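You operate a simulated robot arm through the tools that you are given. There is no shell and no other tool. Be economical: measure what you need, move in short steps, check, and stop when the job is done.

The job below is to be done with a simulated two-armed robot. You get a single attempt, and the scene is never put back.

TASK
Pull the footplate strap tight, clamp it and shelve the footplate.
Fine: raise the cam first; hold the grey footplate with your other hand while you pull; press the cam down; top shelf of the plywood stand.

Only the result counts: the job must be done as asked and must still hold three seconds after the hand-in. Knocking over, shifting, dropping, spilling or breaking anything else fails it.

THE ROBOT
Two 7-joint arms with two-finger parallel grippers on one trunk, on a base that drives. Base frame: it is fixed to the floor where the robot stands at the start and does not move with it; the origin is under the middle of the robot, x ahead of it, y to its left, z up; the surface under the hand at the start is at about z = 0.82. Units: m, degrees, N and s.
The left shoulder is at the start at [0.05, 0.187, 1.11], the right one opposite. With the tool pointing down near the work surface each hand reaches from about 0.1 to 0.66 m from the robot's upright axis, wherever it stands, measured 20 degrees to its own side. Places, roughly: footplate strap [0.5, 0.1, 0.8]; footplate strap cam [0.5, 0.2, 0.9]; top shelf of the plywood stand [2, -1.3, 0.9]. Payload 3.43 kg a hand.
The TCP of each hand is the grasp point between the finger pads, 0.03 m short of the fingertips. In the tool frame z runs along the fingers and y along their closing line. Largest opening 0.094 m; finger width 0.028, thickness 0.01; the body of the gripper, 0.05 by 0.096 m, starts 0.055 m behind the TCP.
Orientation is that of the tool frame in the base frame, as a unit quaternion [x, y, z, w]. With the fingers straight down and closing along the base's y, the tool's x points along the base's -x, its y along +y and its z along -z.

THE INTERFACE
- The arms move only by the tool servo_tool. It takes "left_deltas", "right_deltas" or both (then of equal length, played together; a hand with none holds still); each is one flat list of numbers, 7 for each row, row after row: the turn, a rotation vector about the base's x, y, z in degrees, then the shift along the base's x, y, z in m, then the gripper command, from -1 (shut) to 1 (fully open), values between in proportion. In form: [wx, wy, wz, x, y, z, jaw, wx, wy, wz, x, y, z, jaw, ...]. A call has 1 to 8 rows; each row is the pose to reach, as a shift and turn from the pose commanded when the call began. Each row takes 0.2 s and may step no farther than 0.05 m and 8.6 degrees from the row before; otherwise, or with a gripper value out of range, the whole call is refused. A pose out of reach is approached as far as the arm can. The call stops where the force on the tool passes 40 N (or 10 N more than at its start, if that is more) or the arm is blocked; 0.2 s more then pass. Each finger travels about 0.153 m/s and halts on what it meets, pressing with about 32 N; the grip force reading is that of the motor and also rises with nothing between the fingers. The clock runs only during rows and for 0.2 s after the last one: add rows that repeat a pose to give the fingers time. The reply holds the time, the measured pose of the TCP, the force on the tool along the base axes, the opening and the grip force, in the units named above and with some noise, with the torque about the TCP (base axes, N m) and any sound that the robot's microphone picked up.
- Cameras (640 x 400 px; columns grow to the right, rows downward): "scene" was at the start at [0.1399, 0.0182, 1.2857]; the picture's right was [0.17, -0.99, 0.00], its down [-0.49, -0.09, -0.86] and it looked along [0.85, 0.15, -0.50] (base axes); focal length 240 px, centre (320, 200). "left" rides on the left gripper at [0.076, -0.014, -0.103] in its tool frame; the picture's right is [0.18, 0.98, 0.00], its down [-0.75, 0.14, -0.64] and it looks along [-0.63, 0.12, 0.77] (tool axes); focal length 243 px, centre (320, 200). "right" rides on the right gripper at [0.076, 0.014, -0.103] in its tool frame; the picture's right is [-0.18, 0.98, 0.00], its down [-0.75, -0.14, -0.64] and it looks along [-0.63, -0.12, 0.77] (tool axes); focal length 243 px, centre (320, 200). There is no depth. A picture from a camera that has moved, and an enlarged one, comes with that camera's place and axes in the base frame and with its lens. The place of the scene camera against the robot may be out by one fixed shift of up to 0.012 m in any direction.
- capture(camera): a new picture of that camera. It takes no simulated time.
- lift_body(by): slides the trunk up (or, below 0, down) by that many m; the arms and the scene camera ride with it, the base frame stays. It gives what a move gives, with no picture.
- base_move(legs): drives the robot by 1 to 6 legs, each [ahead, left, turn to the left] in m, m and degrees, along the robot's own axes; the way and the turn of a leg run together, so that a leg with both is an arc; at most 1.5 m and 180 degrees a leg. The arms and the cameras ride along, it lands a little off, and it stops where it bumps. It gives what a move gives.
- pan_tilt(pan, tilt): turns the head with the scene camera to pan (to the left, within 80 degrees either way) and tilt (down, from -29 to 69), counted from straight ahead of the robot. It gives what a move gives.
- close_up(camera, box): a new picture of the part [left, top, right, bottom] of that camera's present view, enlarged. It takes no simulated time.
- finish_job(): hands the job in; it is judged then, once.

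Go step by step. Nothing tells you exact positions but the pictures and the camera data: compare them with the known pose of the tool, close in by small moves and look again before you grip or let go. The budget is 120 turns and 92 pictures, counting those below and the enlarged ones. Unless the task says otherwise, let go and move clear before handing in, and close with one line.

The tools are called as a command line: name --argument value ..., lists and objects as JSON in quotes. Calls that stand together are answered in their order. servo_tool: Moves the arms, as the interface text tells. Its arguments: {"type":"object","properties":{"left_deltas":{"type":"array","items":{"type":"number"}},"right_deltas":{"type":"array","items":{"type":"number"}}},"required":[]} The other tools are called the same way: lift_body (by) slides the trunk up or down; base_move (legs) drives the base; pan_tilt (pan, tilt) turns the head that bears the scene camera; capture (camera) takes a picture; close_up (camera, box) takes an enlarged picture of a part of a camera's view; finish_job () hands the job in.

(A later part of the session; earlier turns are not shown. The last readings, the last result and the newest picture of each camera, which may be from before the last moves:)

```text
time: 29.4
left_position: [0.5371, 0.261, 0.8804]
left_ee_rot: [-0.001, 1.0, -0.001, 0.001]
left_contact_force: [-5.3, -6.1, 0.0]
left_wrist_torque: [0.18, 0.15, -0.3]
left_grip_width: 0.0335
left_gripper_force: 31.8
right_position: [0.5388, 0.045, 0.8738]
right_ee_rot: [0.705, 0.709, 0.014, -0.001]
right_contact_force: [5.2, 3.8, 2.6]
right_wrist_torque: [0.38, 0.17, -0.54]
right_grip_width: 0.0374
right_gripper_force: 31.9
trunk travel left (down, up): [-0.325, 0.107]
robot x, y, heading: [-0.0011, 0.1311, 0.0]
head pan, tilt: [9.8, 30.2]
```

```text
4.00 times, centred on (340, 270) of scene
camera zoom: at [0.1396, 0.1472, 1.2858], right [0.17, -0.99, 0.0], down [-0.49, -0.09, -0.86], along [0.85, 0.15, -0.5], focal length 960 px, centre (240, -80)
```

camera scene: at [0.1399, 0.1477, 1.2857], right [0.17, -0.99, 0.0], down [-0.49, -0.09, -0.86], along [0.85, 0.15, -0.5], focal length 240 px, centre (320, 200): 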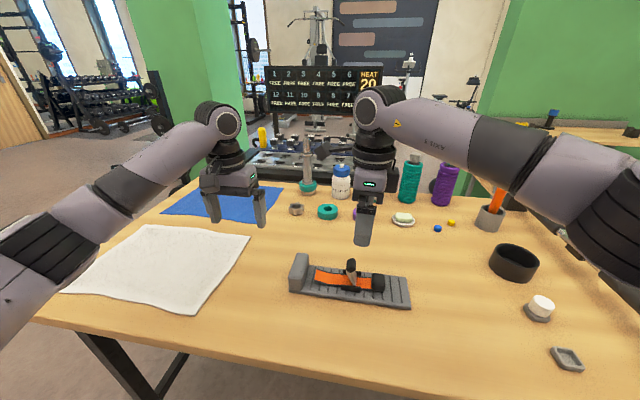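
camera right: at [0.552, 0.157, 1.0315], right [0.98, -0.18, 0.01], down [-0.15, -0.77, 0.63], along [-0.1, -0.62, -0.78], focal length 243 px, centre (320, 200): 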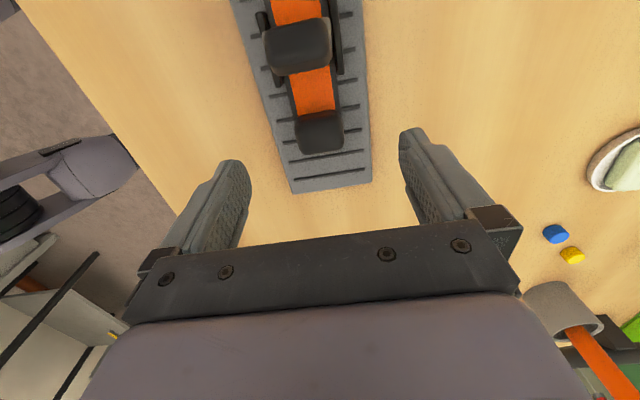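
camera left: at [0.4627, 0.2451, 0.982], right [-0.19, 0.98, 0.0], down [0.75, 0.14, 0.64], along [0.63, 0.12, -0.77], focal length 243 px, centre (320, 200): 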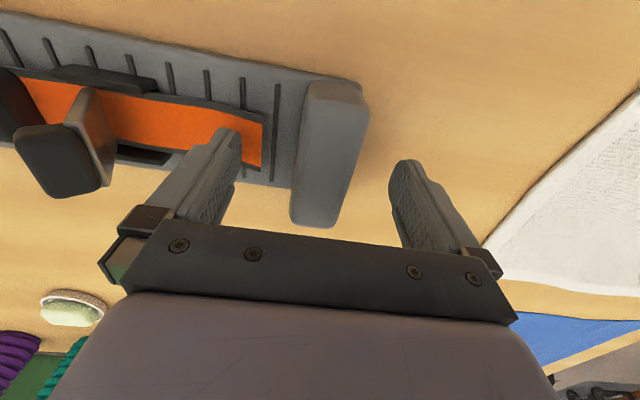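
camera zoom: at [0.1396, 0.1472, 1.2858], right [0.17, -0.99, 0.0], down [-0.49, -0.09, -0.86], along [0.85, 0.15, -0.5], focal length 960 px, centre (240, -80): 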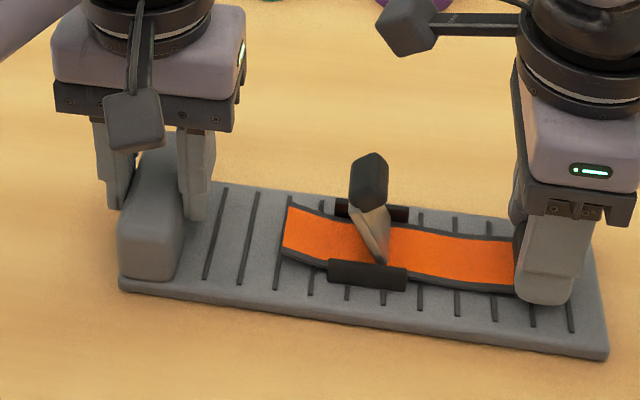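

servo_tool --left_deltas '[0, 0, 0, 0, 0, 0, -1, 0, 0, 0, 0, 0, 0, -1, 0, 0, 0, 0, 0, 0, -1, 0, 0, 0, 0, 0, 0, -1]' --right_deltas '[0, 0, 0, 0.001, -0.003, 0, -1, 0, 0, 0, 0.001, -0.006, 0, -1, 0, 0, 0, 0.001, -0.009, 0, -1, 0, 0, 0, 0.001, -0.012, 0, -1]'

close_up --camera "scene" --box '[260, 220, 420, 320]'

```text
time: 30.4
left_position: [0.5383, 0.2598, 0.8808]
left_ee_rot: [-0.001, 1.0, 0.0, 0.002]
left_contact_force: [-0.1, -5.0, -0.9]
left_wrist_torque: [-0.07, -0.41, -0.1]
left_grip_width: 0.0334
left_gripper_force: 31.7
right_position: [0.54, 0.0308, 0.8738]
right_ee_rot: [0.706, 0.708, 0.014, 0.0]
right_contact_force: [3.8, 3.0, 9.3]
right_wrist_torque: [0.48, 0.53, 0.24]
right_grip_width: 0.038
right_gripper_force: 32.1
trunk travel left (down, up): [-0.325, 0.107]
robot x, y, heading: [0.0025, 0.1298, 0.2]
head pan, tilt: [9.8, 30.2]
```

```text
4.00 times, centred on (340, 270) of scene
camera zoom: at [0.1399, 0.1476, 1.2857], right [0.17, -0.99, 0.0], down [-0.49, -0.09, -0.86], along [0.85, 0.15, -0.5], focal length 960 px, centre (240, -80)
```

zoom: 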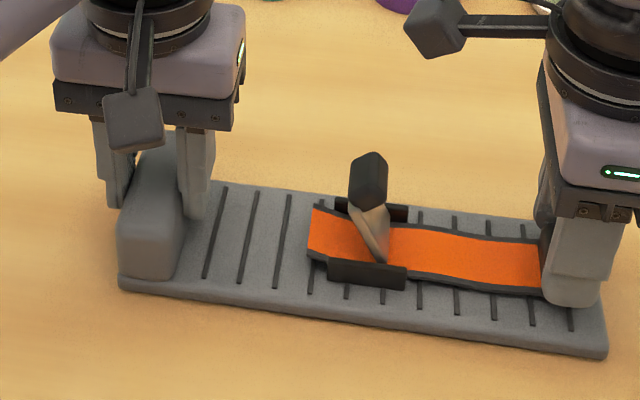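

servo_tool --left_deltas '[0, 0, 0, 0, 0, 0, -1, 0, 0, 0, 0, 0, 0, -1, 0, 0, 0, 0, 0, 0, -1, 0, 0, 0, 0, 0, 0, -1]' --right_deltas '[0, 0, 0, 0.0, -0.002, 0.001, -1, 0, 0, 0, 0.0, -0.004, 0.001, -1, 0, 0, 0, 0.0, -0.006, 0.001, -1, 0, 0, 0, 0.0, -0.008, 0.001, -1]'

close_up --camera "scene" --box '[260, 220, 420, 320]'

```text
time: 31.4
left_position: [0.5384, 0.2602, 0.8799]
left_ee_rot: [-0.001, 1.0, 0.0, 0.0]
left_contact_force: [-1.1, -4.0, 0.5]
left_wrist_torque: [0.0, 0.2, 0.02]
left_grip_width: 0.0335
left_gripper_force: 31.9
right_position: [0.5392, 0.0235, 0.8734]
right_ee_rot: [0.706, 0.708, 0.013, 0.0]
right_contact_force: [0.3, 3.7, 0.5]
right_wrist_torque: [0.33, -0.04, -0.32]
right_grip_width: 0.0376
right_gripper_force: 32.2
trunk travel left (down, up): [-0.325, 0.107]
robot x, y, heading: [0.002, 0.1258, -0.3]
head pan, tilt: [9.8, 30.2]
```

```text
4.00 times, centred on (340, 270) of scene
camera zoom: at [0.14, 0.1475, 1.2856], right [0.17, -0.99, 0.0], down [-0.49, -0.09, -0.86], along [0.85, 0.15, -0.5], focal length 960 px, centre (240, -80)
```

zoom: 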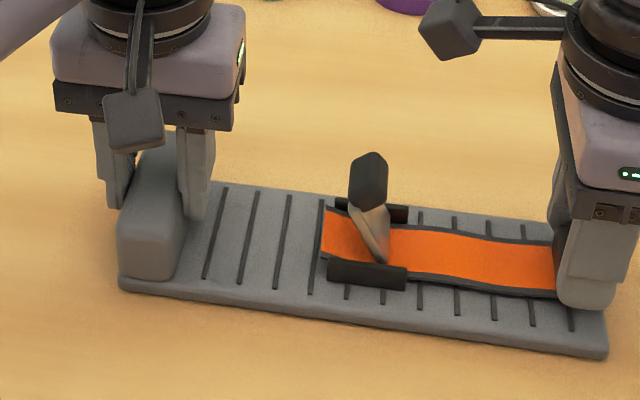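

servo_tool --left_deltas '[0, 0, 0, 0, 0, 0, -1, 0, 0, 0, 0, 0, 0, -1, 0, 0, 0, 0, 0, 0, -1, 0, 0, 0, 0, 0, 0, -1]' --right_deltas '[0, 0, 0, 0.0, -0.002, 0.0, -1, 0, 0, 0, 0.0, -0.004, 0.0, -1, 0, 0, 0, 0.0, -0.006, 0.0, -1, 0, 0, 0, 0.0, -0.006, 0.0, -1]'

close_up --camera "scene" --box '[260, 220, 420, 320]'

```text
time: 32.4
left_position: [0.5384, 0.2582, 0.8809]
left_ee_rot: [0.0, 1.0, -0.002, 0.001]
left_contact_force: [-0.1, -13.9, -0.3]
left_wrist_torque: [-0.08, -0.26, 0.27]
left_grip_width: 0.0337
left_gripper_force: 31.8
right_position: [0.5393, 0.0194, 0.8744]
right_ee_rot: [0.705, 0.709, 0.014, -0.001]
right_contact_force: [0.9, 13.7, -0.8]
right_wrist_torque: [-0.26, 0.23, -0.36]
right_grip_width: 0.0377
right_gripper_force: 31.9
trunk travel left (down, up): [-0.325, 0.107]
robot x, y, heading: [-0.0006, 0.13, 0.1]
head pan, tilt: [9.8, 30.2]
```

```text
4.00 times, centred on (340, 270) of scene
camera zoom: at [0.1402, 0.1475, 1.2856], right [0.17, -0.99, 0.0], down [-0.5, -0.09, -0.86], along [0.85, 0.15, -0.5], focal length 960 px, centre (240, -80)
```

zoom: 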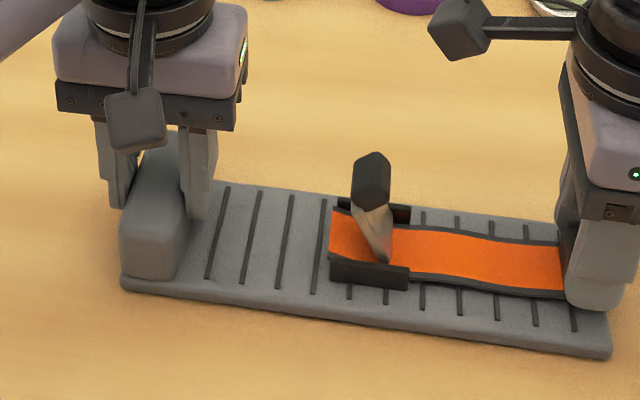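

The force jumped to 14 N: the strap is at its limit. I pull a hair more to be sure it is fully tight.

servo_tool --left_deltas '[0, 0, 0, 0, 0.001, 0, -1, 0, 0, 0, 0, 0.001, 0, -1, 0, 0, 0, 0, 0.001, 0, -1]' --right_deltas '[0, 0, 0, 0.0, -0.002, 0.0, -1, 0, 0, 0, 0.0, -0.003, 0.0, -1, 0, 0, 0, 0.0, -0.003, 0.0, -1]'

capture --camera "right"

capture --camera "scene"

```text
time: 33.2
left_position: [0.5378, 0.258, 0.8793]
left_ee_rot: [0.001, 1.0, -0.003, 0.001]
left_contact_force: [1.7, -26.8, 1.4]
left_wrist_torque: [-0.47, -0.25, 0.4]
left_grip_width: 0.0335
left_gripper_force: 31.8
right_position: [0.5393, 0.0184, 0.8756]
right_ee_rot: [0.704, 0.71, 0.015, -0.003]
right_contact_force: [0.0, 26.0, -0.2]
right_wrist_torque: [0.16, 0.28, -0.32]
right_grip_width: 0.0379
right_gripper_force: 31.5
trunk travel left (down, up): [-0.325, 0.107]
robot x, y, heading: [0.0008, 0.1285, 0.2]
head pan, tilt: [9.8, 30.2]
```

```text
57 pictures are left
camera right: at [0.5516, 0.091, 0.9792], right [0.98, -0.18, 0.01], down [-0.15, -0.77, 0.62], along [-0.1, -0.61, -0.78], focal length 243 px, centre (320, 200)
```

right: 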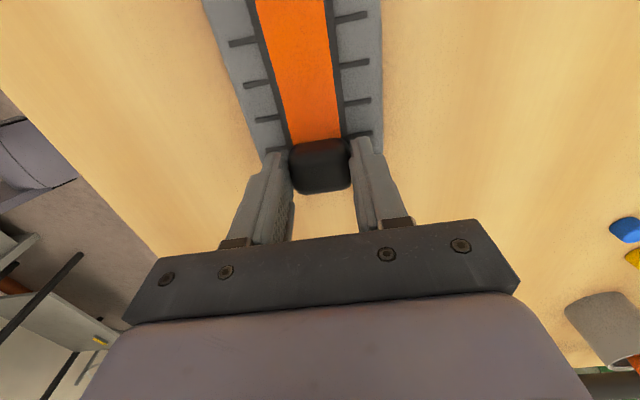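

```text
56 pictures are left
camera scene: at [0.1401, 0.1475, 1.2857], right [0.17, -0.99, 0.0], down [-0.5, -0.09, -0.86], along [0.85, 0.15, -0.5], focal length 240 px, centre (320, 200)
```

scene: 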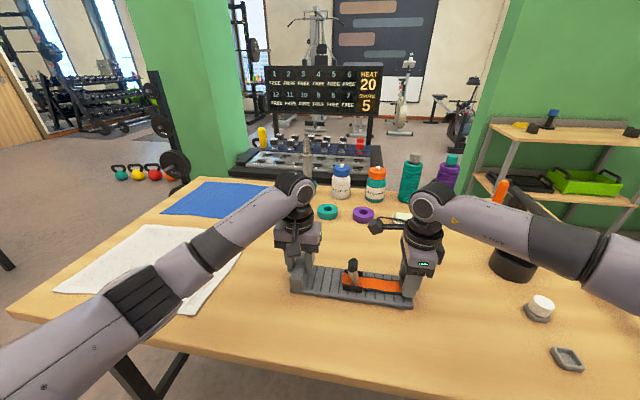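

Taut at 26 N. I relax the pull, release the tab with the right hand while the left keeps holding the plate, and check the strap stays.

servo_tool --left_deltas '[0, 0, 0, 0, -0.001, 0, -1, 0, 0, 0, 0, -0.001, 0, -1, 0, 0, 0, 0, -0.001, 0, -1, 0, 0, 0, 0, -0.001, 0, -1, 0, 0, 0, 0, -0.001, 0, -1, 0, 0, 0, 0, -0.001, 0, -1, 0, 0, 0, 0, -0.001, 0, -1]' --right_deltas '[0, 0, 0, 0.0, 0.002, 0.0, -1, 0, 0, 0, 0.0, 0.003, 0.0, -1, 0, 0, 0, 0.0, 0.003, 0.0, 0, 0, 0, 0, 0, 0.003, 0, 1, 0, 0, 0, 0, 0.003, 0, 1, 0, 0, 0, 0, 0.003, 0.03, 1, 0, 0, 0, 0, 0.003, 0.07, 1]'

close_up --camera "scene" --box '[280, 230, 440, 330]'

```text
time: 34.8
left_position: [0.5387, 0.2621, 0.8795]
left_ee_rot: [-0.001, 1.0, 0.0, 0.002]
left_contact_force: [1.3, 5.8, 12.8]
left_wrist_torque: [0.14, 0.61, -0.13]
left_grip_width: 0.0336
left_gripper_force: 32.1
right_position: [0.5378, 0.0194, 0.9469]
right_ee_rot: [0.706, 0.708, 0.013, 0.0]
right_contact_force: [-0.1, 0.4, 0.5]
right_wrist_torque: [0.0, 0.02, 0.02]
right_grip_width: 0.0938
right_gripper_force: 0.1
trunk travel left (down, up): [-0.325, 0.107]
robot x, y, heading: [-0.0019, 0.128, -0.0]
head pan, tilt: [9.8, 30.2]
```

```text
4.00 times, centred on (360, 280) of scene
camera zoom: at [0.139, 0.1477, 1.2858], right [0.17, -0.99, 0.0], down [-0.49, -0.09, -0.87], along [0.85, 0.15, -0.5], focal length 960 px, centre (160, -120)
```

zoom: 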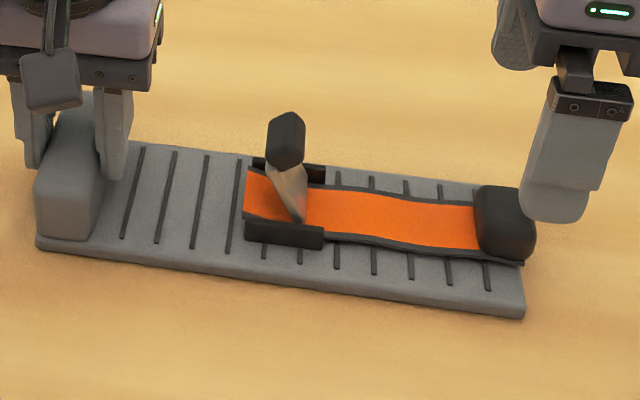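

The strap stayed tight. Now I let go with the left and back it off, close the right fingers and place them on the −y side of the raised cam.

servo_tool --left_deltas '[0, 0, 0, 0, 0, 0, 0, 0, 0, 0, 0, 0, 0, 1, 0, 0, 0, 0, 0, 0, 1, 0, 0, 0, 0, 0, 0.04, 1, 0, 0, 0, 0, 0, 0.08, 1, 0, 0, 0, 0, 0.04, 0.12, 1, 0, 0, 0, 0, 0.08, 0.15, 1, 0, 0, 0, 0, 0.11, 0.15, 1]' --right_deltas '[0, 0, 0, 0, 0, 0.03, 1, 0, 0, 0, 0, 0.02, 0.05, 0.5, 0, 0, 0, 0, 0.04, 0.05, 0, 0, 0, 0, 0, 0.06, 0.05, -1, 0, 0, 0, 0, 0.07, 0.05, -1, 0, 0, 0, 0, 0.07, 0.05, -1, 0, 0, 0, 0, 0.07, 0.05, -1, 0, 0, 0, 0, 0.07, 0.05, -1]'

capture --camera "right"

close_up --camera "scene" --box '[280, 230, 440, 330]'

```text
refused: row 6 steps farther than a row can; nothing moved
```

```text
54 pictures are left
camera right: at [0.5492, 0.092, 1.0505], right [0.98, -0.18, 0.02], down [-0.15, -0.77, 0.63], along [-0.1, -0.62, -0.78], focal length 243 px, centre (320, 200)
```

right: 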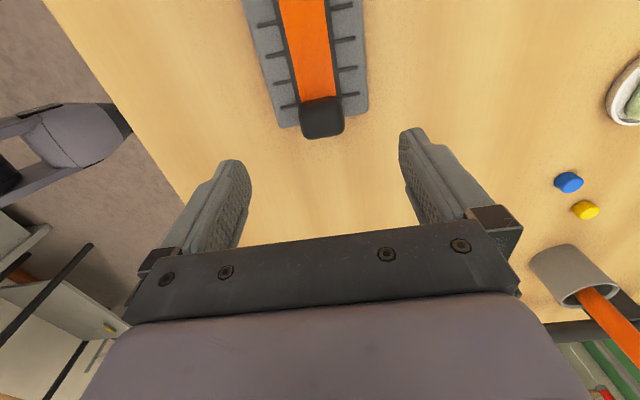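

```text
4.00 times, centred on (360, 280) of scene
camera zoom: at [0.139, 0.1477, 1.2858], right [0.17, -0.99, 0.0], down [-0.49, -0.09, -0.87], along [0.85, 0.15, -0.5], focal length 960 px, centre (160, -120)
```

zoom: 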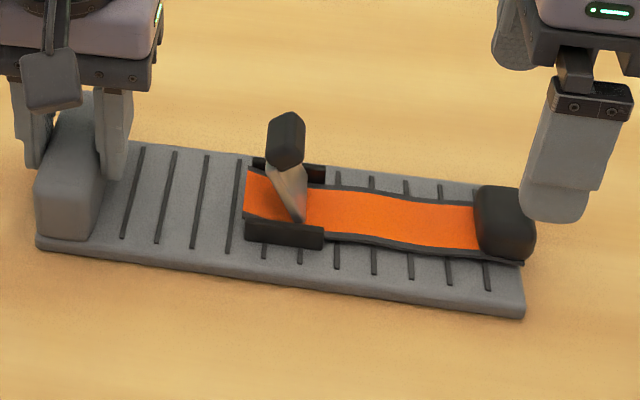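

One step was too long; I resend with smaller steps.

servo_tool --left_deltas '[0, 0, 0, 0, 0, 0, 0, 0, 0, 0, 0, 0, 0, 1, 0, 0, 0, 0, 0, 0, 1, 0, 0, 0, 0, 0, 0.04, 1, 0, 0, 0, 0, 0, 0.08, 1, 0, 0, 0, 0, 0.02, 0.12, 1, 0, 0, 0, 0, 0.06, 0.13, 1, 0, 0, 0, 0, 0.1, 0.13, 1]' --right_deltas '[0, 0, 0, 0, 0, 0.03, 1, 0, 0, 0, 0, 0.02, 0.05, 0.5, 0, 0, 0, 0, 0.04, 0.05, 0, 0, 0, 0, 0, 0.06, 0.05, -1, 0, 0, 0, 0, 0.07, 0.05, -1, 0, 0, 0, 0, 0.07, 0.05, -1, 0, 0, 0, 0, 0.07, 0.05, -1, 0, 0, 0, 0, 0.07, 0.05, -1]'

capture --camera "right"

close_up --camera "scene" --box '[280, 230, 440, 330]'

```text
time: 36.6
left_position: [0.537, 0.3666, 1.0076]
left_ee_rot: [0.0, 1.0, -0.001, 0.002]
left_contact_force: [-0.8, 1.1, -0.5]
left_wrist_torque: [0.0, 0.02, -0.02]
left_grip_width: 0.094
left_gripper_force: 0.0
right_position: [0.5405, 0.0878, 0.9951]
right_ee_rot: [0.706, 0.708, 0.013, 0.001]
right_contact_force: [-0.5, -0.1, 0.5]
right_wrist_torque: [0.01, 0.03, -0.02]
right_grip_width: 0.0002
right_gripper_force: 31.8
trunk travel left (down, up): [-0.325, 0.107]
robot x, y, heading: [-0.0004, 0.1294, -0.3]
head pan, tilt: [9.8, 30.2]
```

```text
52 pictures are left
camera right: at [0.5524, 0.1611, 1.0989], right [0.98, -0.18, 0.01], down [-0.15, -0.77, 0.63], along [-0.1, -0.62, -0.78], focal length 243 px, centre (320, 200)
```

right: 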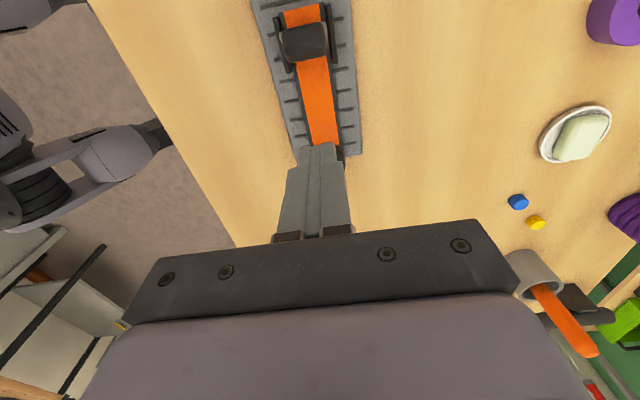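

```text
4.00 times, centred on (360, 280) of scene
camera zoom: at [0.1398, 0.1479, 1.2857], right [0.17, -0.99, 0.0], down [-0.49, -0.09, -0.86], along [0.85, 0.15, -0.5], focal length 960 px, centre (160, -120)
```

zoom: 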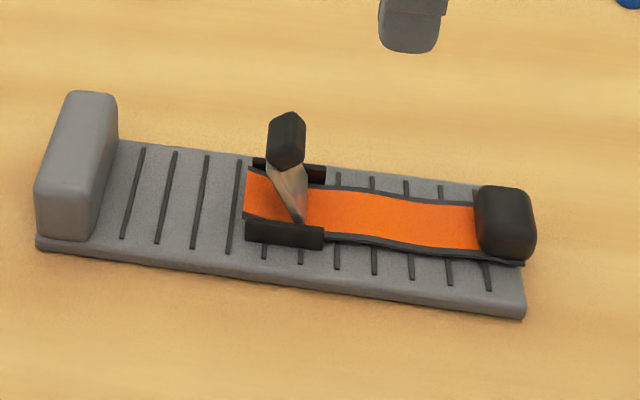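

The knob sits near (0.542, 0.144, 0.90). I descend just behind it on the −y side, then push toward +y.

servo_tool --right_deltas '[0, 0, 0, 0.001, 0.01, -0.04, -1, 0, 0, 0, 0.001, 0.017, -0.083, -1, 0, 0, 0, 0.001, 0.025, -0.083, -1, 0, 0, 0, 0.001, 0.035, -0.083, -1, 0, 0, 0, 0.001, 0.045, -0.084, -1, 0, 0, 0, 0.001, 0.055, -0.086, -1]'

close_up --camera "scene" --box '[280, 230, 440, 330]'

```text
time: 38.0
left_position: [0.5375, 0.3652, 1.007]
left_ee_rot: [0.0, 1.0, 0.0, 0.0]
left_contact_force: [0.1, -0.3, 0.3]
left_wrist_torque: [0.0, 0.03, 0.0]
left_grip_width: 0.0939
left_gripper_force: 0.1
right_position: [0.5409, 0.1427, 0.9096]
right_ee_rot: [0.706, 0.708, 0.013, -0.001]
right_contact_force: [0.5, 0.0, 0.5]
right_wrist_torque: [-0.02, -0.04, 0.0]
right_grip_width: 0.0
right_gripper_force: 32.2
trunk travel left (down, up): [-0.325, 0.107]
robot x, y, heading: [0.0034, 0.1336, 0.1]
head pan, tilt: [9.8, 30.2]
```

```text
4.00 times, centred on (360, 280) of scene
camera zoom: at [0.1399, 0.1476, 1.2857], right [0.17, -0.99, 0.0], down [-0.49, -0.09, -0.86], along [0.85, 0.15, -0.5], focal length 960 px, centre (160, -120)
```

zoom: 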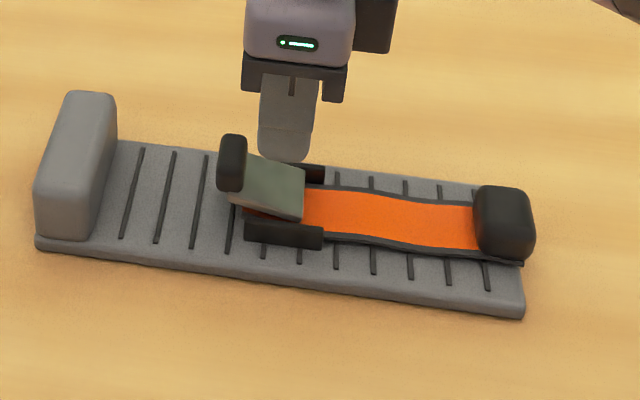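

The cam dropped to about its starting slope. Now I press it firmly down from above on the knob.

servo_tool --right_deltas '[0, 0, 0, 0, 0, 0.03, -1, 0, 0, 0, 0, 0.032, 0.03, -1, 0, 0, 0, 0, 0.032, 0.015, -1, 0, 0, 0, 0, 0.032, 0.007, -1, 0, 0, 0, 0, 0.032, 0.002, -1, 0, 0, 0, 0, 0.032, -0.003, -1, 0, 0, 0, 0, 0.032, -0.007, -1, 0, 0, 0, 0, 0.032, -0.011, -1]'

close_up --camera "scene" --box '[280, 230, 440, 330]'

```text
time: 39.8
left_position: [0.5358, 0.3651, 1.0088]
left_ee_rot: [-0.001, 1.0, 0.0, 0.002]
left_contact_force: [0.1, -0.1, 0.6]
left_wrist_torque: [0.01, 0.02, -0.01]
left_grip_width: 0.0942
left_gripper_force: 0.2
right_position: [0.5413, 0.1777, 0.9063]
right_ee_rot: [0.705, 0.709, 0.019, 0.002]
right_contact_force: [-5.8, -2.9, 17.9]
right_wrist_torque: [-0.3, 0.21, -0.08]
right_grip_width: 0.0
right_gripper_force: 32.5
trunk travel left (down, up): [-0.325, 0.107]
robot x, y, heading: [-0.0015, 0.1265, -0.1]
head pan, tilt: [9.8, 30.2]
stopped in row 8 (right hand): the force on the tool passed its limit at 43 N (the readings are from after the stop); the commanded pose is now the measured one
```

```text
4.00 times, centred on (360, 280) of scene
camera zoom: at [0.1382, 0.1471, 1.2859], right [0.17, -0.99, 0.0], down [-0.49, -0.09, -0.87], along [0.85, 0.15, -0.5], focal length 960 px, centre (160, -120)
```

zoom: 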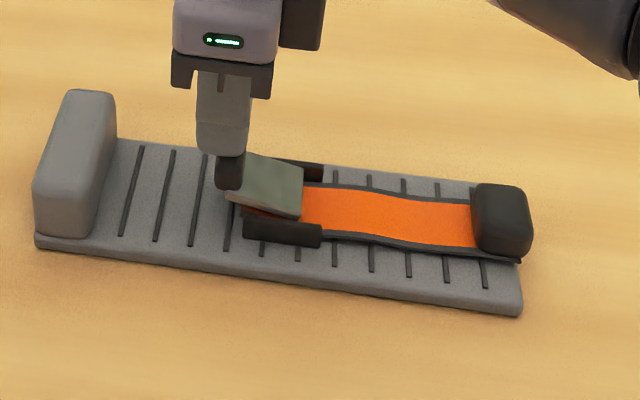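

Pressed to 43 N with the cam at its stop. I back off and check it stays down.

servo_tool --right_deltas '[0, 0, 0, 0, 0, 0.03, -1, 0, 0, 0, 0, 0, 0.07, -1, 0, 0, 0, 0, -0.03, 0.1, -1, 0, 0, 0, 0, -0.07, 0.12, 0, 0, 0, 0, 0, -0.11, 0.12, 1, 0, 0, 0, 0, -0.15, 0.12, 1]'

close_up --camera "scene" --box '[280, 230, 440, 330]'

capture --camera "right"

```text
time: 41.2
left_position: [0.5366, 0.3653, 1.0079]
left_ee_rot: [-0.001, 1.0, 0.0, 0.001]
left_contact_force: [0.3, 0.4, -0.9]
left_wrist_torque: [-0.03, 0.0, 0.02]
left_grip_width: 0.0941
left_gripper_force: 0.0
right_position: [0.5418, 0.0268, 1.0227]
right_ee_rot: [0.705, 0.709, 0.019, 0.001]
right_contact_force: [-0.9, 0.7, -0.7]
right_wrist_torque: [-0.01, 0.01, 0.01]
right_grip_width: 0.0941
right_gripper_force: 0.0
trunk travel left (down, up): [-0.325, 0.107]
robot x, y, heading: [-0.0026, 0.1318, -0.0]
head pan, tilt: [9.8, 30.2]
```

```text
4.00 times, centred on (360, 280) of scene
camera zoom: at [0.1398, 0.147, 1.2857], right [0.17, -0.99, 0.0], down [-0.49, -0.09, -0.86], along [0.85, 0.15, -0.5], focal length 960 px, centre (160, -120)
```

zoom: 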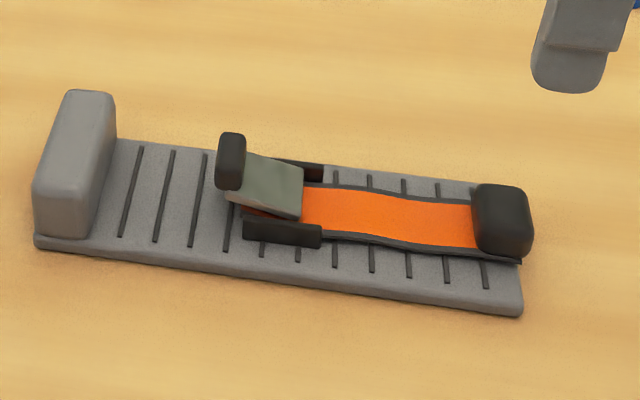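

```text
47 pictures are left
camera right: at [0.5528, 0.0991, 1.1264], right [0.98, -0.18, 0.02], down [-0.15, -0.77, 0.62], along [-0.09, -0.61, -0.78], focal length 243 px, centre (320, 200)
```

right: 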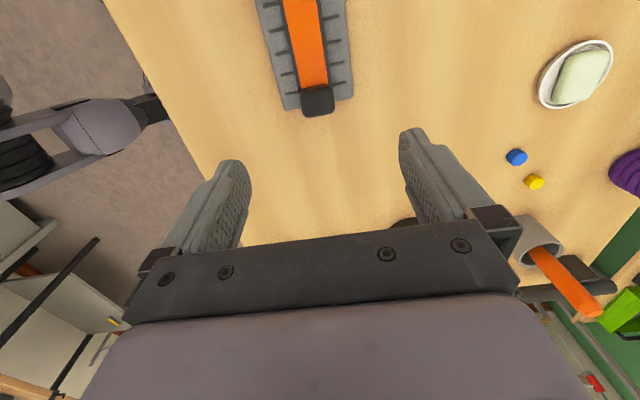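

The cam is down and the strap is still fully pulled. Now I look at the plywood stand.

pan_tilt --pan -38 --tilt 15

capture --camera "scene"

close_up --camera "scene" --box '[180, 90, 420, 240]'

```text
time: 42.4
left_position: [0.5366, 0.366, 1.0076]
left_ee_rot: [0.0, 1.0, 0.0, 0.001]
left_contact_force: [-0.5, 0.9, 0.4]
left_wrist_torque: [-0.01, -0.01, -0.02]
left_grip_width: 0.094
left_gripper_force: 0.1
right_position: [0.5416, 0.0271, 1.0221]
right_ee_rot: [0.706, 0.708, 0.017, 0.001]
right_contact_force: [-0.5, 0.7, -0.9]
right_wrist_torque: [0.03, -0.03, 0.01]
right_grip_width: 0.0939
right_gripper_force: 0.0
trunk travel left (down, up): [-0.325, 0.107]
robot x, y, heading: [-0.0005, 0.1297, 0.0]
head pan, tilt: [-38.0, 15.0]
```

```text
46 pictures are left
camera scene: at [0.1245, 0.0747, 1.3101], right [-0.61, -0.79, 0.0], down [-0.2, 0.16, -0.97], along [0.76, -0.59, -0.26], focal length 240 px, centre (320, 200)
```

scene: 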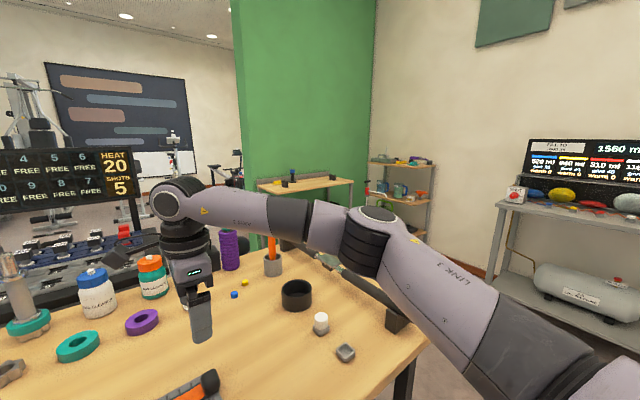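

```text
2.67 times, centred on (300, 165) of scene
camera zoom: at [0.1245, 0.0747, 1.3101], right [-0.61, -0.79, 0.0], down [-0.2, 0.16, -0.97], along [0.76, -0.59, -0.26], focal length 640 px, centre (373, 293)
```

zoom: 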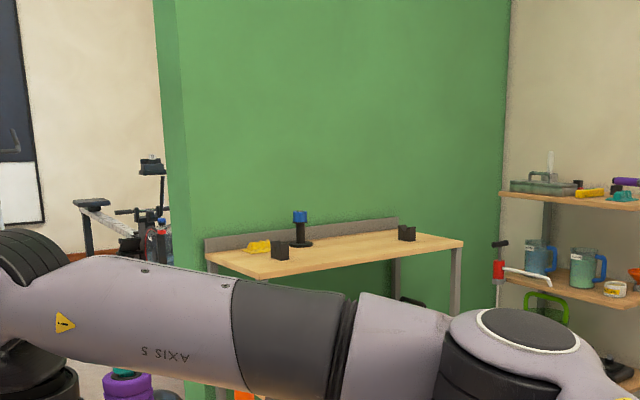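

The top shelf is the plywood board before the green wall (front edge near x≈1.8, y≈−0.8…−1.7, z≈0.85). To carry the plate I'll grip it across its width near its balance point (y≈0.167) with the right hand, so I shift the base another 0.11 m left.

base_move --legs '[[0, 0.11, 0]]'

servo_tool --right_deltas '[0, 0, 0, -0.001, 0.015, -0.02, 1, 0, 0, 0, -0.002, 0.03, -0.04, 1, 0, 0, 0, -0.002, 0.03, -0.08, 1]' --left_deltas '[0, 0, 0, -0.04, 0, 0.02, 1, 0, 0, 0, -0.08, 0, 0.04, 1, 0, 0, 0, -0.12, 0, 0.06, 1]'

pan_tilt --pan -8 --tilt 40

capture --camera "right"

capture --camera "scene"

```text
time: 44.0
left_position: [0.5357, 0.4756, 1.0082]
left_ee_rot: [-0.002, 1.0, 0.0, 0.001]
left_contact_force: [-0.4, 0.5, 0.2]
left_wrist_torque: [-0.02, -0.03, -0.03]
left_grip_width: 0.0938
left_gripper_force: 0.0
right_position: [0.5413, 0.1375, 1.0227]
right_ee_rot: [0.706, 0.708, 0.017, 0.001]
right_contact_force: [0.3, -0.3, -0.2]
right_wrist_torque: [-0.01, 0.03, -0.01]
right_grip_width: 0.0941
right_gripper_force: 0.0
trunk travel left (down, up): [-0.325, 0.107]
robot x, y, heading: [0.0007, 0.2329, 0.3]
head pan, tilt: [-38.0, 15.0]
```

```text
time: 44.8
left_position: [0.4159, 0.4746, 1.0674]
left_ee_rot: [-0.002, 1.0, 0.001, 0.0]
left_contact_force: [-0.4, 1.3, 0.1]
left_wrist_torque: [0.02, -0.02, -0.01]
left_grip_width: 0.094
left_gripper_force: 0.1
right_position: [0.54, 0.1657, 0.9402]
right_ee_rot: [0.705, 0.709, 0.017, 0.001]
right_contact_force: [0.1, -0.3, 0.1]
right_wrist_torque: [-0.03, 0.05, -0.02]
right_grip_width: 0.0942
right_gripper_force: 0.0
trunk travel left (down, up): [-0.325, 0.107]
robot x, y, heading: [0.0007, 0.2386, 0.3]
head pan, tilt: [-38.0, 15.0]
```

```text
time: 45.7
left_position: [0.416, 0.4745, 1.066]
left_ee_rot: [-0.002, 1.0, 0.001, 0.001]
left_contact_force: [0.0, -0.5, 0.1]
left_wrist_torque: [-0.02, -0.01, 0.0]
left_grip_width: 0.0941
left_gripper_force: 0.1
right_position: [0.5402, 0.1682, 0.9405]
right_ee_rot: [0.705, 0.709, 0.017, 0.002]
right_contact_force: [-0.3, -0.3, -0.2]
right_wrist_torque: [0.01, -0.02, 0.02]
right_grip_width: 0.0941
right_gripper_force: 0.1
trunk travel left (down, up): [-0.325, 0.107]
robot x, y, heading: [-0.0031, 0.2382, -0.1]
head pan, tilt: [-8.0, 40.0]
```

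```text
44 pictures are left
camera right: at [0.5522, 0.2398, 1.045], right [0.98, -0.18, 0.02], down [-0.15, -0.77, 0.62], along [-0.09, -0.61, -0.78], focal length 243 px, centre (320, 200)
```

right: 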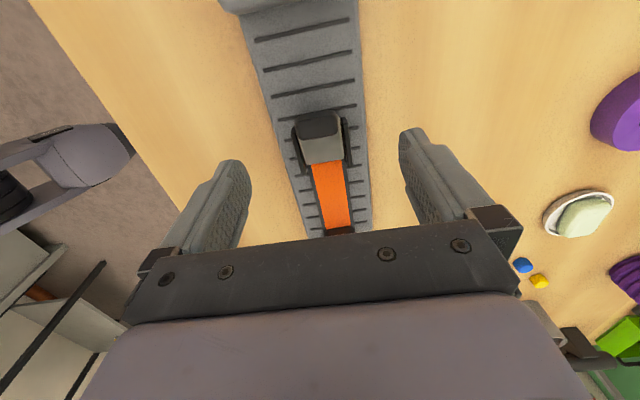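

```text
43 pictures are left
camera scene: at [0.1349, 0.2296, 1.2706], right [-0.14, -0.99, 0.0], down [-0.64, 0.09, -0.77], along [0.76, -0.11, -0.64], focal length 240 px, centre (320, 200)
```

scene: 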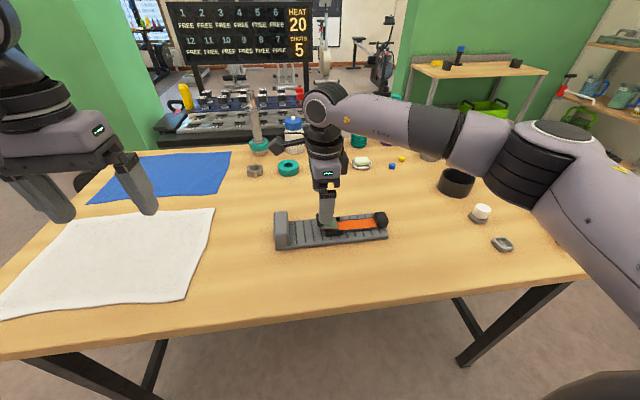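

The plate spans x 0.503–0.581. I level the tool, centre it at x 0.542, descend to just above the table and close on the plate's edges.

servo_tool --right_deltas '[-0.6, 0.8, 0, 0.001, 0, -0.03, 1, -1.2, 1.5, 0, 0.002, 0, -0.06, 1, -1.2, 1.5, 0, 0.002, 0, -0.08, 1, -1.2, 1.5, 0, 0.002, 0, -0.086, 1]'

capture --camera "right"

close_up --camera "scene" --box '[260, 150, 400, 260]'

```text
time: 46.7
left_position: [0.4149, 0.4743, 1.0682]
left_ee_rot: [-0.002, 1.0, 0.0, 0.001]
left_contact_force: [0.0, -0.2, -0.3]
left_wrist_torque: [0.01, -0.02, 0.02]
left_grip_width: 0.0942
left_gripper_force: 0.1
right_position: [0.5427, 0.1651, 0.8558]
right_ee_rot: [0.705, 0.709, 0.001, 0.0]
right_contact_force: [0.3, 1.1, 0.2]
right_wrist_torque: [0.0, 0.02, 0.0]
right_grip_width: 0.0941
right_gripper_force: 0.1
trunk travel left (down, up): [-0.325, 0.107]
robot x, y, heading: [0.0006, 0.2388, 0.1]
head pan, tilt: [-8.0, 40.0]
```

```text
42 pictures are left
camera right: at [0.557, 0.2407, 0.958], right [0.98, -0.18, 0.0], down [-0.14, -0.76, 0.64], along [-0.11, -0.63, -0.77], focal length 243 px, centre (320, 200)
```

right: 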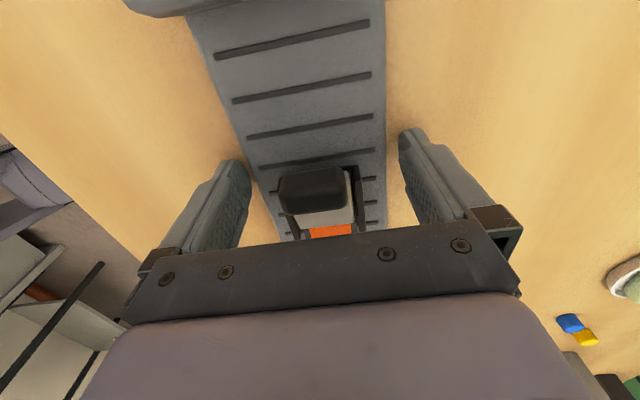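

```text
3.64 times, centred on (330, 205) of scene
camera zoom: at [0.1349, 0.2297, 1.2706], right [-0.14, -0.99, 0.0], down [-0.64, 0.09, -0.77], along [0.76, -0.11, -0.64], focal length 873 px, centre (284, 182)
```

zoom: 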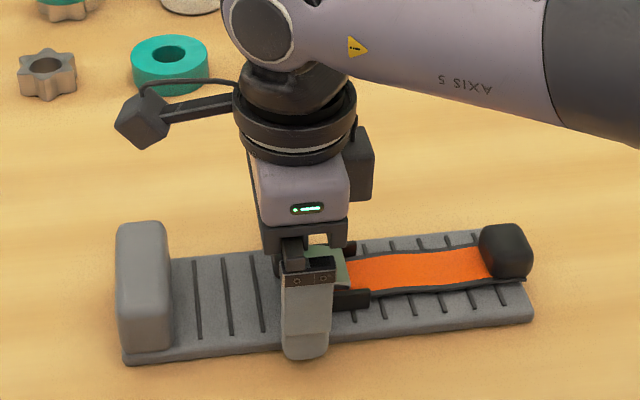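

servo_tool --right_deltas '[0, 0, 0, 0, 0.001, -0.003, 1, 0, 0, 0, 0, 0.001, -0.003, 0.8, 0, 0, 0, 0, 0.001, -0.003, 0.6, 0, 0, 0, 0, 0.001, -0.003, -1, 0, 0, 0, 0, 0.001, -0.003, -1, 0, 0, 0, 0, 0.001, -0.003, -1]'

servo_tool --right_deltas '[0, 0, 0, 0, 0, 0.005, -1, 0, 0, 0, 0, 0, 0.012, -1, 0, 0, 0, 0, 0, 0.02, -1, 0, 0, 0, 0, 0, 0.02, -1]'

close_up --camera "scene" --box '[260, 150, 400, 260]'

```text
time: 48.1
left_position: [0.4156, 0.4736, 1.0688]
left_ee_rot: [-0.003, 1.0, 0.0, 0.001]
left_contact_force: [-0.8, -0.4, 0.8]
left_wrist_torque: [-0.03, -0.03, -0.03]
left_grip_width: 0.0938
left_gripper_force: 0.2
right_position: [0.5423, 0.1663, 0.8537]
right_ee_rot: [0.705, 0.709, 0.0, 0.0]
right_contact_force: [-0.8, 0.4, -0.1]
right_wrist_torque: [-0.02, -0.12, -0.06]
right_grip_width: 0.0845
right_gripper_force: 32.2
trunk travel left (down, up): [-0.325, 0.107]
robot x, y, heading: [-0.0001, 0.2374, -0.1]
head pan, tilt: [-8.0, 40.0]
```

```text
time: 49.1
left_position: [0.4166, 0.4745, 1.0673]
left_ee_rot: [-0.002, 1.0, 0.0, 0.001]
left_contact_force: [0.9, -0.5, 0.3]
left_wrist_torque: [-0.03, 0.05, 0.01]
left_grip_width: 0.0943
left_gripper_force: 0.2
right_position: [0.5422, 0.166, 0.8715]
right_ee_rot: [0.705, 0.709, 0.001, -0.001]
right_contact_force: [-0.4, -0.1, -2.7]
right_wrist_torque: [0.01, -0.04, -0.02]
right_grip_width: 0.0843
right_gripper_force: 32.1
trunk travel left (down, up): [-0.325, 0.107]
robot x, y, heading: [-0.0039, 0.2354, 0.3]
head pan, tilt: [-8.0, 40.0]
```

```text
3.64 times, centred on (330, 205) of scene
camera zoom: at [0.1352, 0.2297, 1.2705], right [-0.14, -0.99, 0.0], down [-0.64, 0.09, -0.77], along [0.76, -0.11, -0.64], focal length 873 px, centre (284, 182)
```

zoom: 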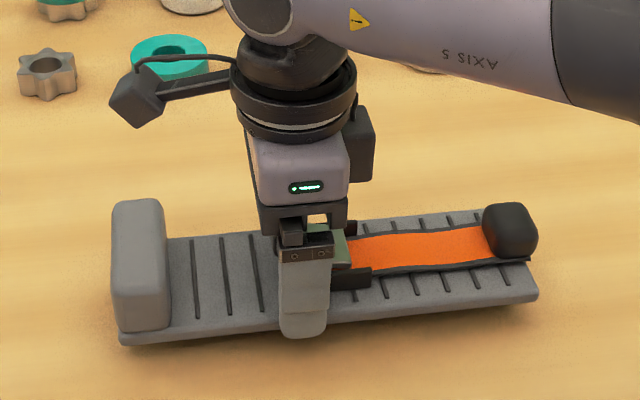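

The plate lifted level, weight about 3 N. I raise it and draw it back toward the body for driving.

servo_tool --right_deltas '[0, 0, 0, 0, 0, 0.03, -1, 0, 0, 0, 0, 0, 0.06, -1, 0, 0, 0, -0.01, 0, 0.09, -1, 0, 0, 0, -0.03, 0, 0.12, -1, 0, 0, 0, -0.05, 0, 0.15, -1, 0, 0, 0, -0.07, 0, 0.18, -1, 0, 0, 0, -0.09, 0, 0.2, -1, 0, 0, 0, -0.11, 0, 0.2, -1]' --left_deltas '[0, 0, 0, 0, 0, 0, 1, 0, 0, 0, -0.02, 0, 0.02, 1, 0, 0, 0, -0.04, 0, 0.04, 1, 0, 0, 0, -0.06, 0, 0.06, 1, 0, 0, 0, -0.08, 0, 0.08, 1, 0, 0, 0, -0.1, 0, 0.08, 1, 0, 0, 0, -0.1, 0, 0.08, 1, 0, 0, 0, -0.1, 0, 0.08, 1]'

pan_tilt --pan -60 --tilt 35

capture --camera "scene"

```text
time: 50.9
left_position: [0.3164, 0.475, 1.1487]
left_ee_rot: [-0.001, 1.0, 0.0, 0.001]
left_contact_force: [0.6, -0.6, -0.5]
left_wrist_torque: [0.01, -0.02, -0.02]
left_grip_width: 0.0939
left_gripper_force: 0.0
right_position: [0.4314, 0.1654, 1.0744]
right_ee_rot: [0.705, 0.709, 0.002, 0.0]
right_contact_force: [0.3, -0.5, -3.4]
right_wrist_torque: [0.01, 0.03, -0.01]
right_grip_width: 0.0847
right_gripper_force: 31.7
trunk travel left (down, up): [-0.325, 0.107]
robot x, y, heading: [0.0037, 0.2357, 0.4]
head pan, tilt: [-8.0, 40.0]
```

```text
time: 52.1
left_position: [0.3172, 0.474, 1.1487]
left_ee_rot: [-0.001, 1.0, 0.0, 0.001]
left_contact_force: [0.7, 0.5, -0.4]
left_wrist_torque: [0.03, -0.01, 0.03]
left_grip_width: 0.094
left_gripper_force: 0.0
right_position: [0.4315, 0.1665, 1.0739]
right_ee_rot: [0.705, 0.709, 0.001, -0.001]
right_contact_force: [0.5, -0.1, -3.8]
right_wrist_torque: [0.03, -0.01, -0.02]
right_grip_width: 0.085
right_gripper_force: 31.8
trunk travel left (down, up): [-0.325, 0.107]
robot x, y, heading: [-0.0016, 0.2393, 0.1]
head pan, tilt: [-60.0, 35.0]
```

```text
39 pictures are left
camera scene: at [0.0952, 0.1652, 1.2781], right [-0.86, -0.5, 0.0], down [-0.29, 0.5, -0.82], along [0.41, -0.71, -0.57], focal length 240 px, centre (320, 200)
```

scene: 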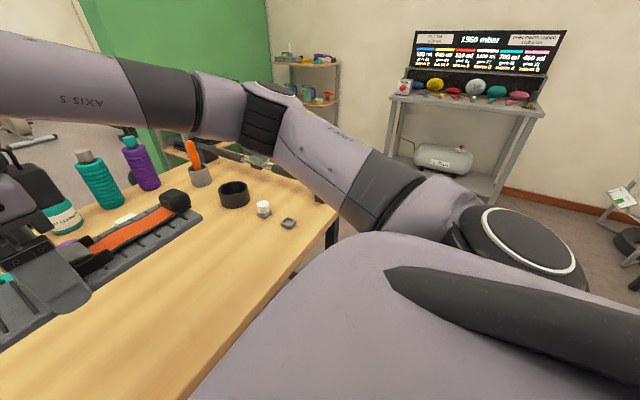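

Table's right-front corner is near (0.3, −0.45) and the floor beyond looks free. I'll check to the far right before driving: back up, strafe right, then go forward to the stand.

base_move --legs '[[-0.22, 0, 0]]'

pan_tilt --pan -80 --tilt 25

capture --camera "scene"

```text
time: 53.9
left_position: [0.0873, 0.4756, 1.1487]
left_ee_rot: [-0.005, 1.0, 0.0, 0.001]
left_contact_force: [0.5, 0.1, 0.1]
left_wrist_torque: [-0.01, -0.03, 0.0]
left_grip_width: 0.094
left_gripper_force: 0.0
right_position: [0.2038, 0.1678, 1.0762]
right_ee_rot: [0.703, 0.711, 0.001, 0.0]
right_contact_force: [0.1, 0.0, -3.2]
right_wrist_torque: [-0.01, -0.05, -0.03]
right_grip_width: 0.0843
right_gripper_force: 32.0
trunk travel left (down, up): [-0.325, 0.107]
robot x, y, heading: [-0.2315, 0.2389, 0.7]
head pan, tilt: [-60.0, 35.0]
```

```text
time: 54.7
left_position: [0.0884, 0.4759, 1.1477]
left_ee_rot: [-0.005, 1.0, 0.0, 0.001]
left_contact_force: [-0.2, -0.7, 0.4]
left_wrist_torque: [0.02, 0.0, 0.02]
left_grip_width: 0.0938
left_gripper_force: 0.1
right_position: [0.2044, 0.167, 1.0748]
right_ee_rot: [0.703, 0.711, 0.001, -0.001]
right_contact_force: [0.2, -0.7, -2.6]
right_wrist_torque: [0.05, 0.0, 0.02]
right_grip_width: 0.0848
right_gripper_force: 31.6
trunk travel left (down, up): [-0.325, 0.107]
robot x, y, heading: [-0.2253, 0.2424, 0.3]
head pan, tilt: [-80.0, 25.0]
```

```text
38 pictures are left
camera scene: at [-0.1599, 0.1499, 1.2938], right [-0.98, -0.18, 0.0], down [-0.08, 0.42, -0.91], along [0.17, -0.89, -0.42], focal length 240 px, centre (320, 200)
```

scene: 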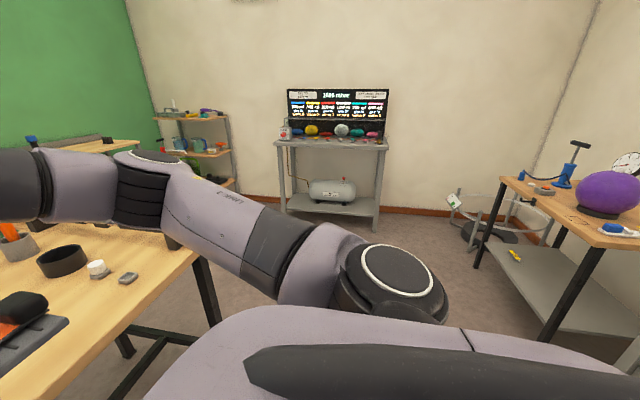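

There's a second table behind at x≈−0.86, leaving enough room. I strafe right in two parts.

base_move --legs '[[0, -0.7, 0], [0, -0.69, 0]]'

pan_tilt --pan 0 --tilt 30

capture --camera "scene"

```text
time: 67.3
left_position: [0.1075, -0.9086, 1.1469]
left_ee_rot: [-0.007, 1.0, 0.0, 0.0]
left_contact_force: [0.5, -0.2, 0.5]
left_wrist_torque: [0.02, 0.04, 0.0]
left_grip_width: 0.094
left_gripper_force: 0.1
right_position: [0.225, -1.2154, 1.0741]
right_ee_rot: [0.702, 0.712, 0.0, -0.001]
right_contact_force: [0.1, 0.1, -4.7]
right_wrist_torque: [0.01, 0.03, 0.0]
right_grip_width: 0.0847
right_gripper_force: 31.8
trunk travel left (down, up): [-0.325, 0.107]
robot x, y, heading: [-0.2098, -1.1425, 0.7]
head pan, tilt: [-80.0, 25.0]
```

```text
time: 68.9
left_position: [0.1063, -0.9076, 1.1481]
left_ee_rot: [-0.008, 1.0, 0.001, 0.001]
left_contact_force: [-0.7, -0.2, 0.1]
left_wrist_torque: [0.0, -0.01, -0.01]
left_grip_width: 0.0939
left_gripper_force: 0.0
right_position: [0.2257, -1.2159, 1.0739]
right_ee_rot: [0.702, 0.713, 0.0, -0.001]
right_contact_force: [-0.4, -0.6, -3.5]
right_wrist_torque: [0.02, 0.02, -0.03]
right_grip_width: 0.0847
right_gripper_force: 32.2
trunk travel left (down, up): [-0.325, 0.107]
robot x, y, heading: [-0.21, -1.1459, 0.9]
head pan, tilt: [0.0, 30.0]
```

```text
37 pictures are left
camera scene: at [-0.0664, -1.143, 1.2859], right [0.01, -1.0, 0.0], down [-0.5, -0.01, -0.87], along [0.87, 0.01, -0.5], focal length 240 px, centre (320, 200)
```

scene: 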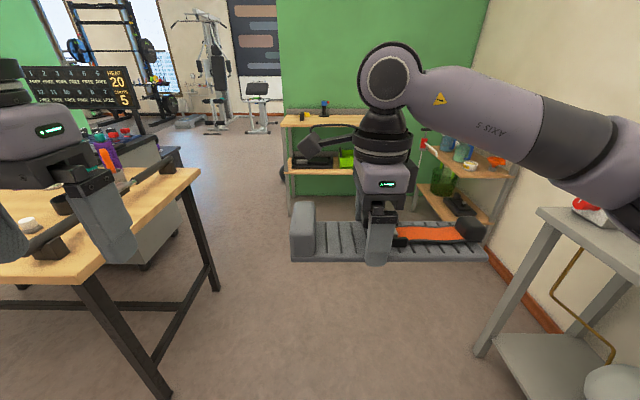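

The way ahead between table and bench is free. I drive forward 1.1 m and look again.

base_move --legs '[[1.1, 0, -0.8]]'

capture --camera "scene"

```text
time: 74.5
left_position: [1.2161, -0.8976, 1.148]
left_ee_rot: [-0.005, 1.0, 0.0, 0.001]
left_contact_force: [-0.2, -0.2, 0.3]
left_wrist_torque: [0.01, -0.02, 0.01]
left_grip_width: 0.094
left_gripper_force: 0.1
right_position: [1.3315, -1.2053, 1.0734]
right_ee_rot: [0.702, 0.712, 0.001, 0.0]
right_contact_force: [1.2, 0.0, -3.6]
right_wrist_torque: [0.02, 0.03, 0.0]
right_grip_width: 0.0845
right_gripper_force: 32.0
trunk travel left (down, up): [-0.325, 0.107]
robot x, y, heading: [0.8953, -1.1328, 0.7]
head pan, tilt: [0.0, 30.0]
```

```text
36 pictures are left
camera scene: at [1.0403, -1.1315, 1.2858], right [0.01, -1.0, 0.0], down [-0.5, 0.0, -0.87], along [0.87, 0.01, -0.5], focal length 240 px, centre (320, 200)
```

scene: 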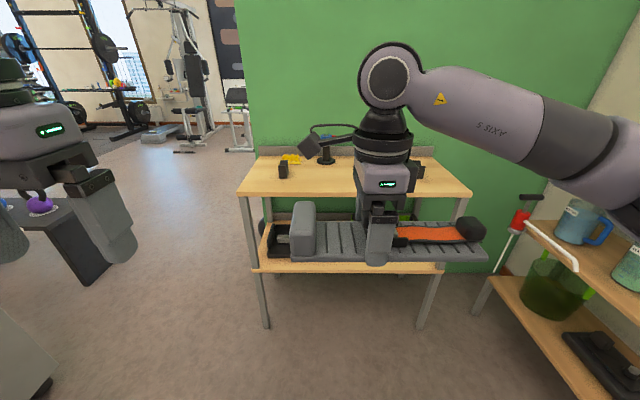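

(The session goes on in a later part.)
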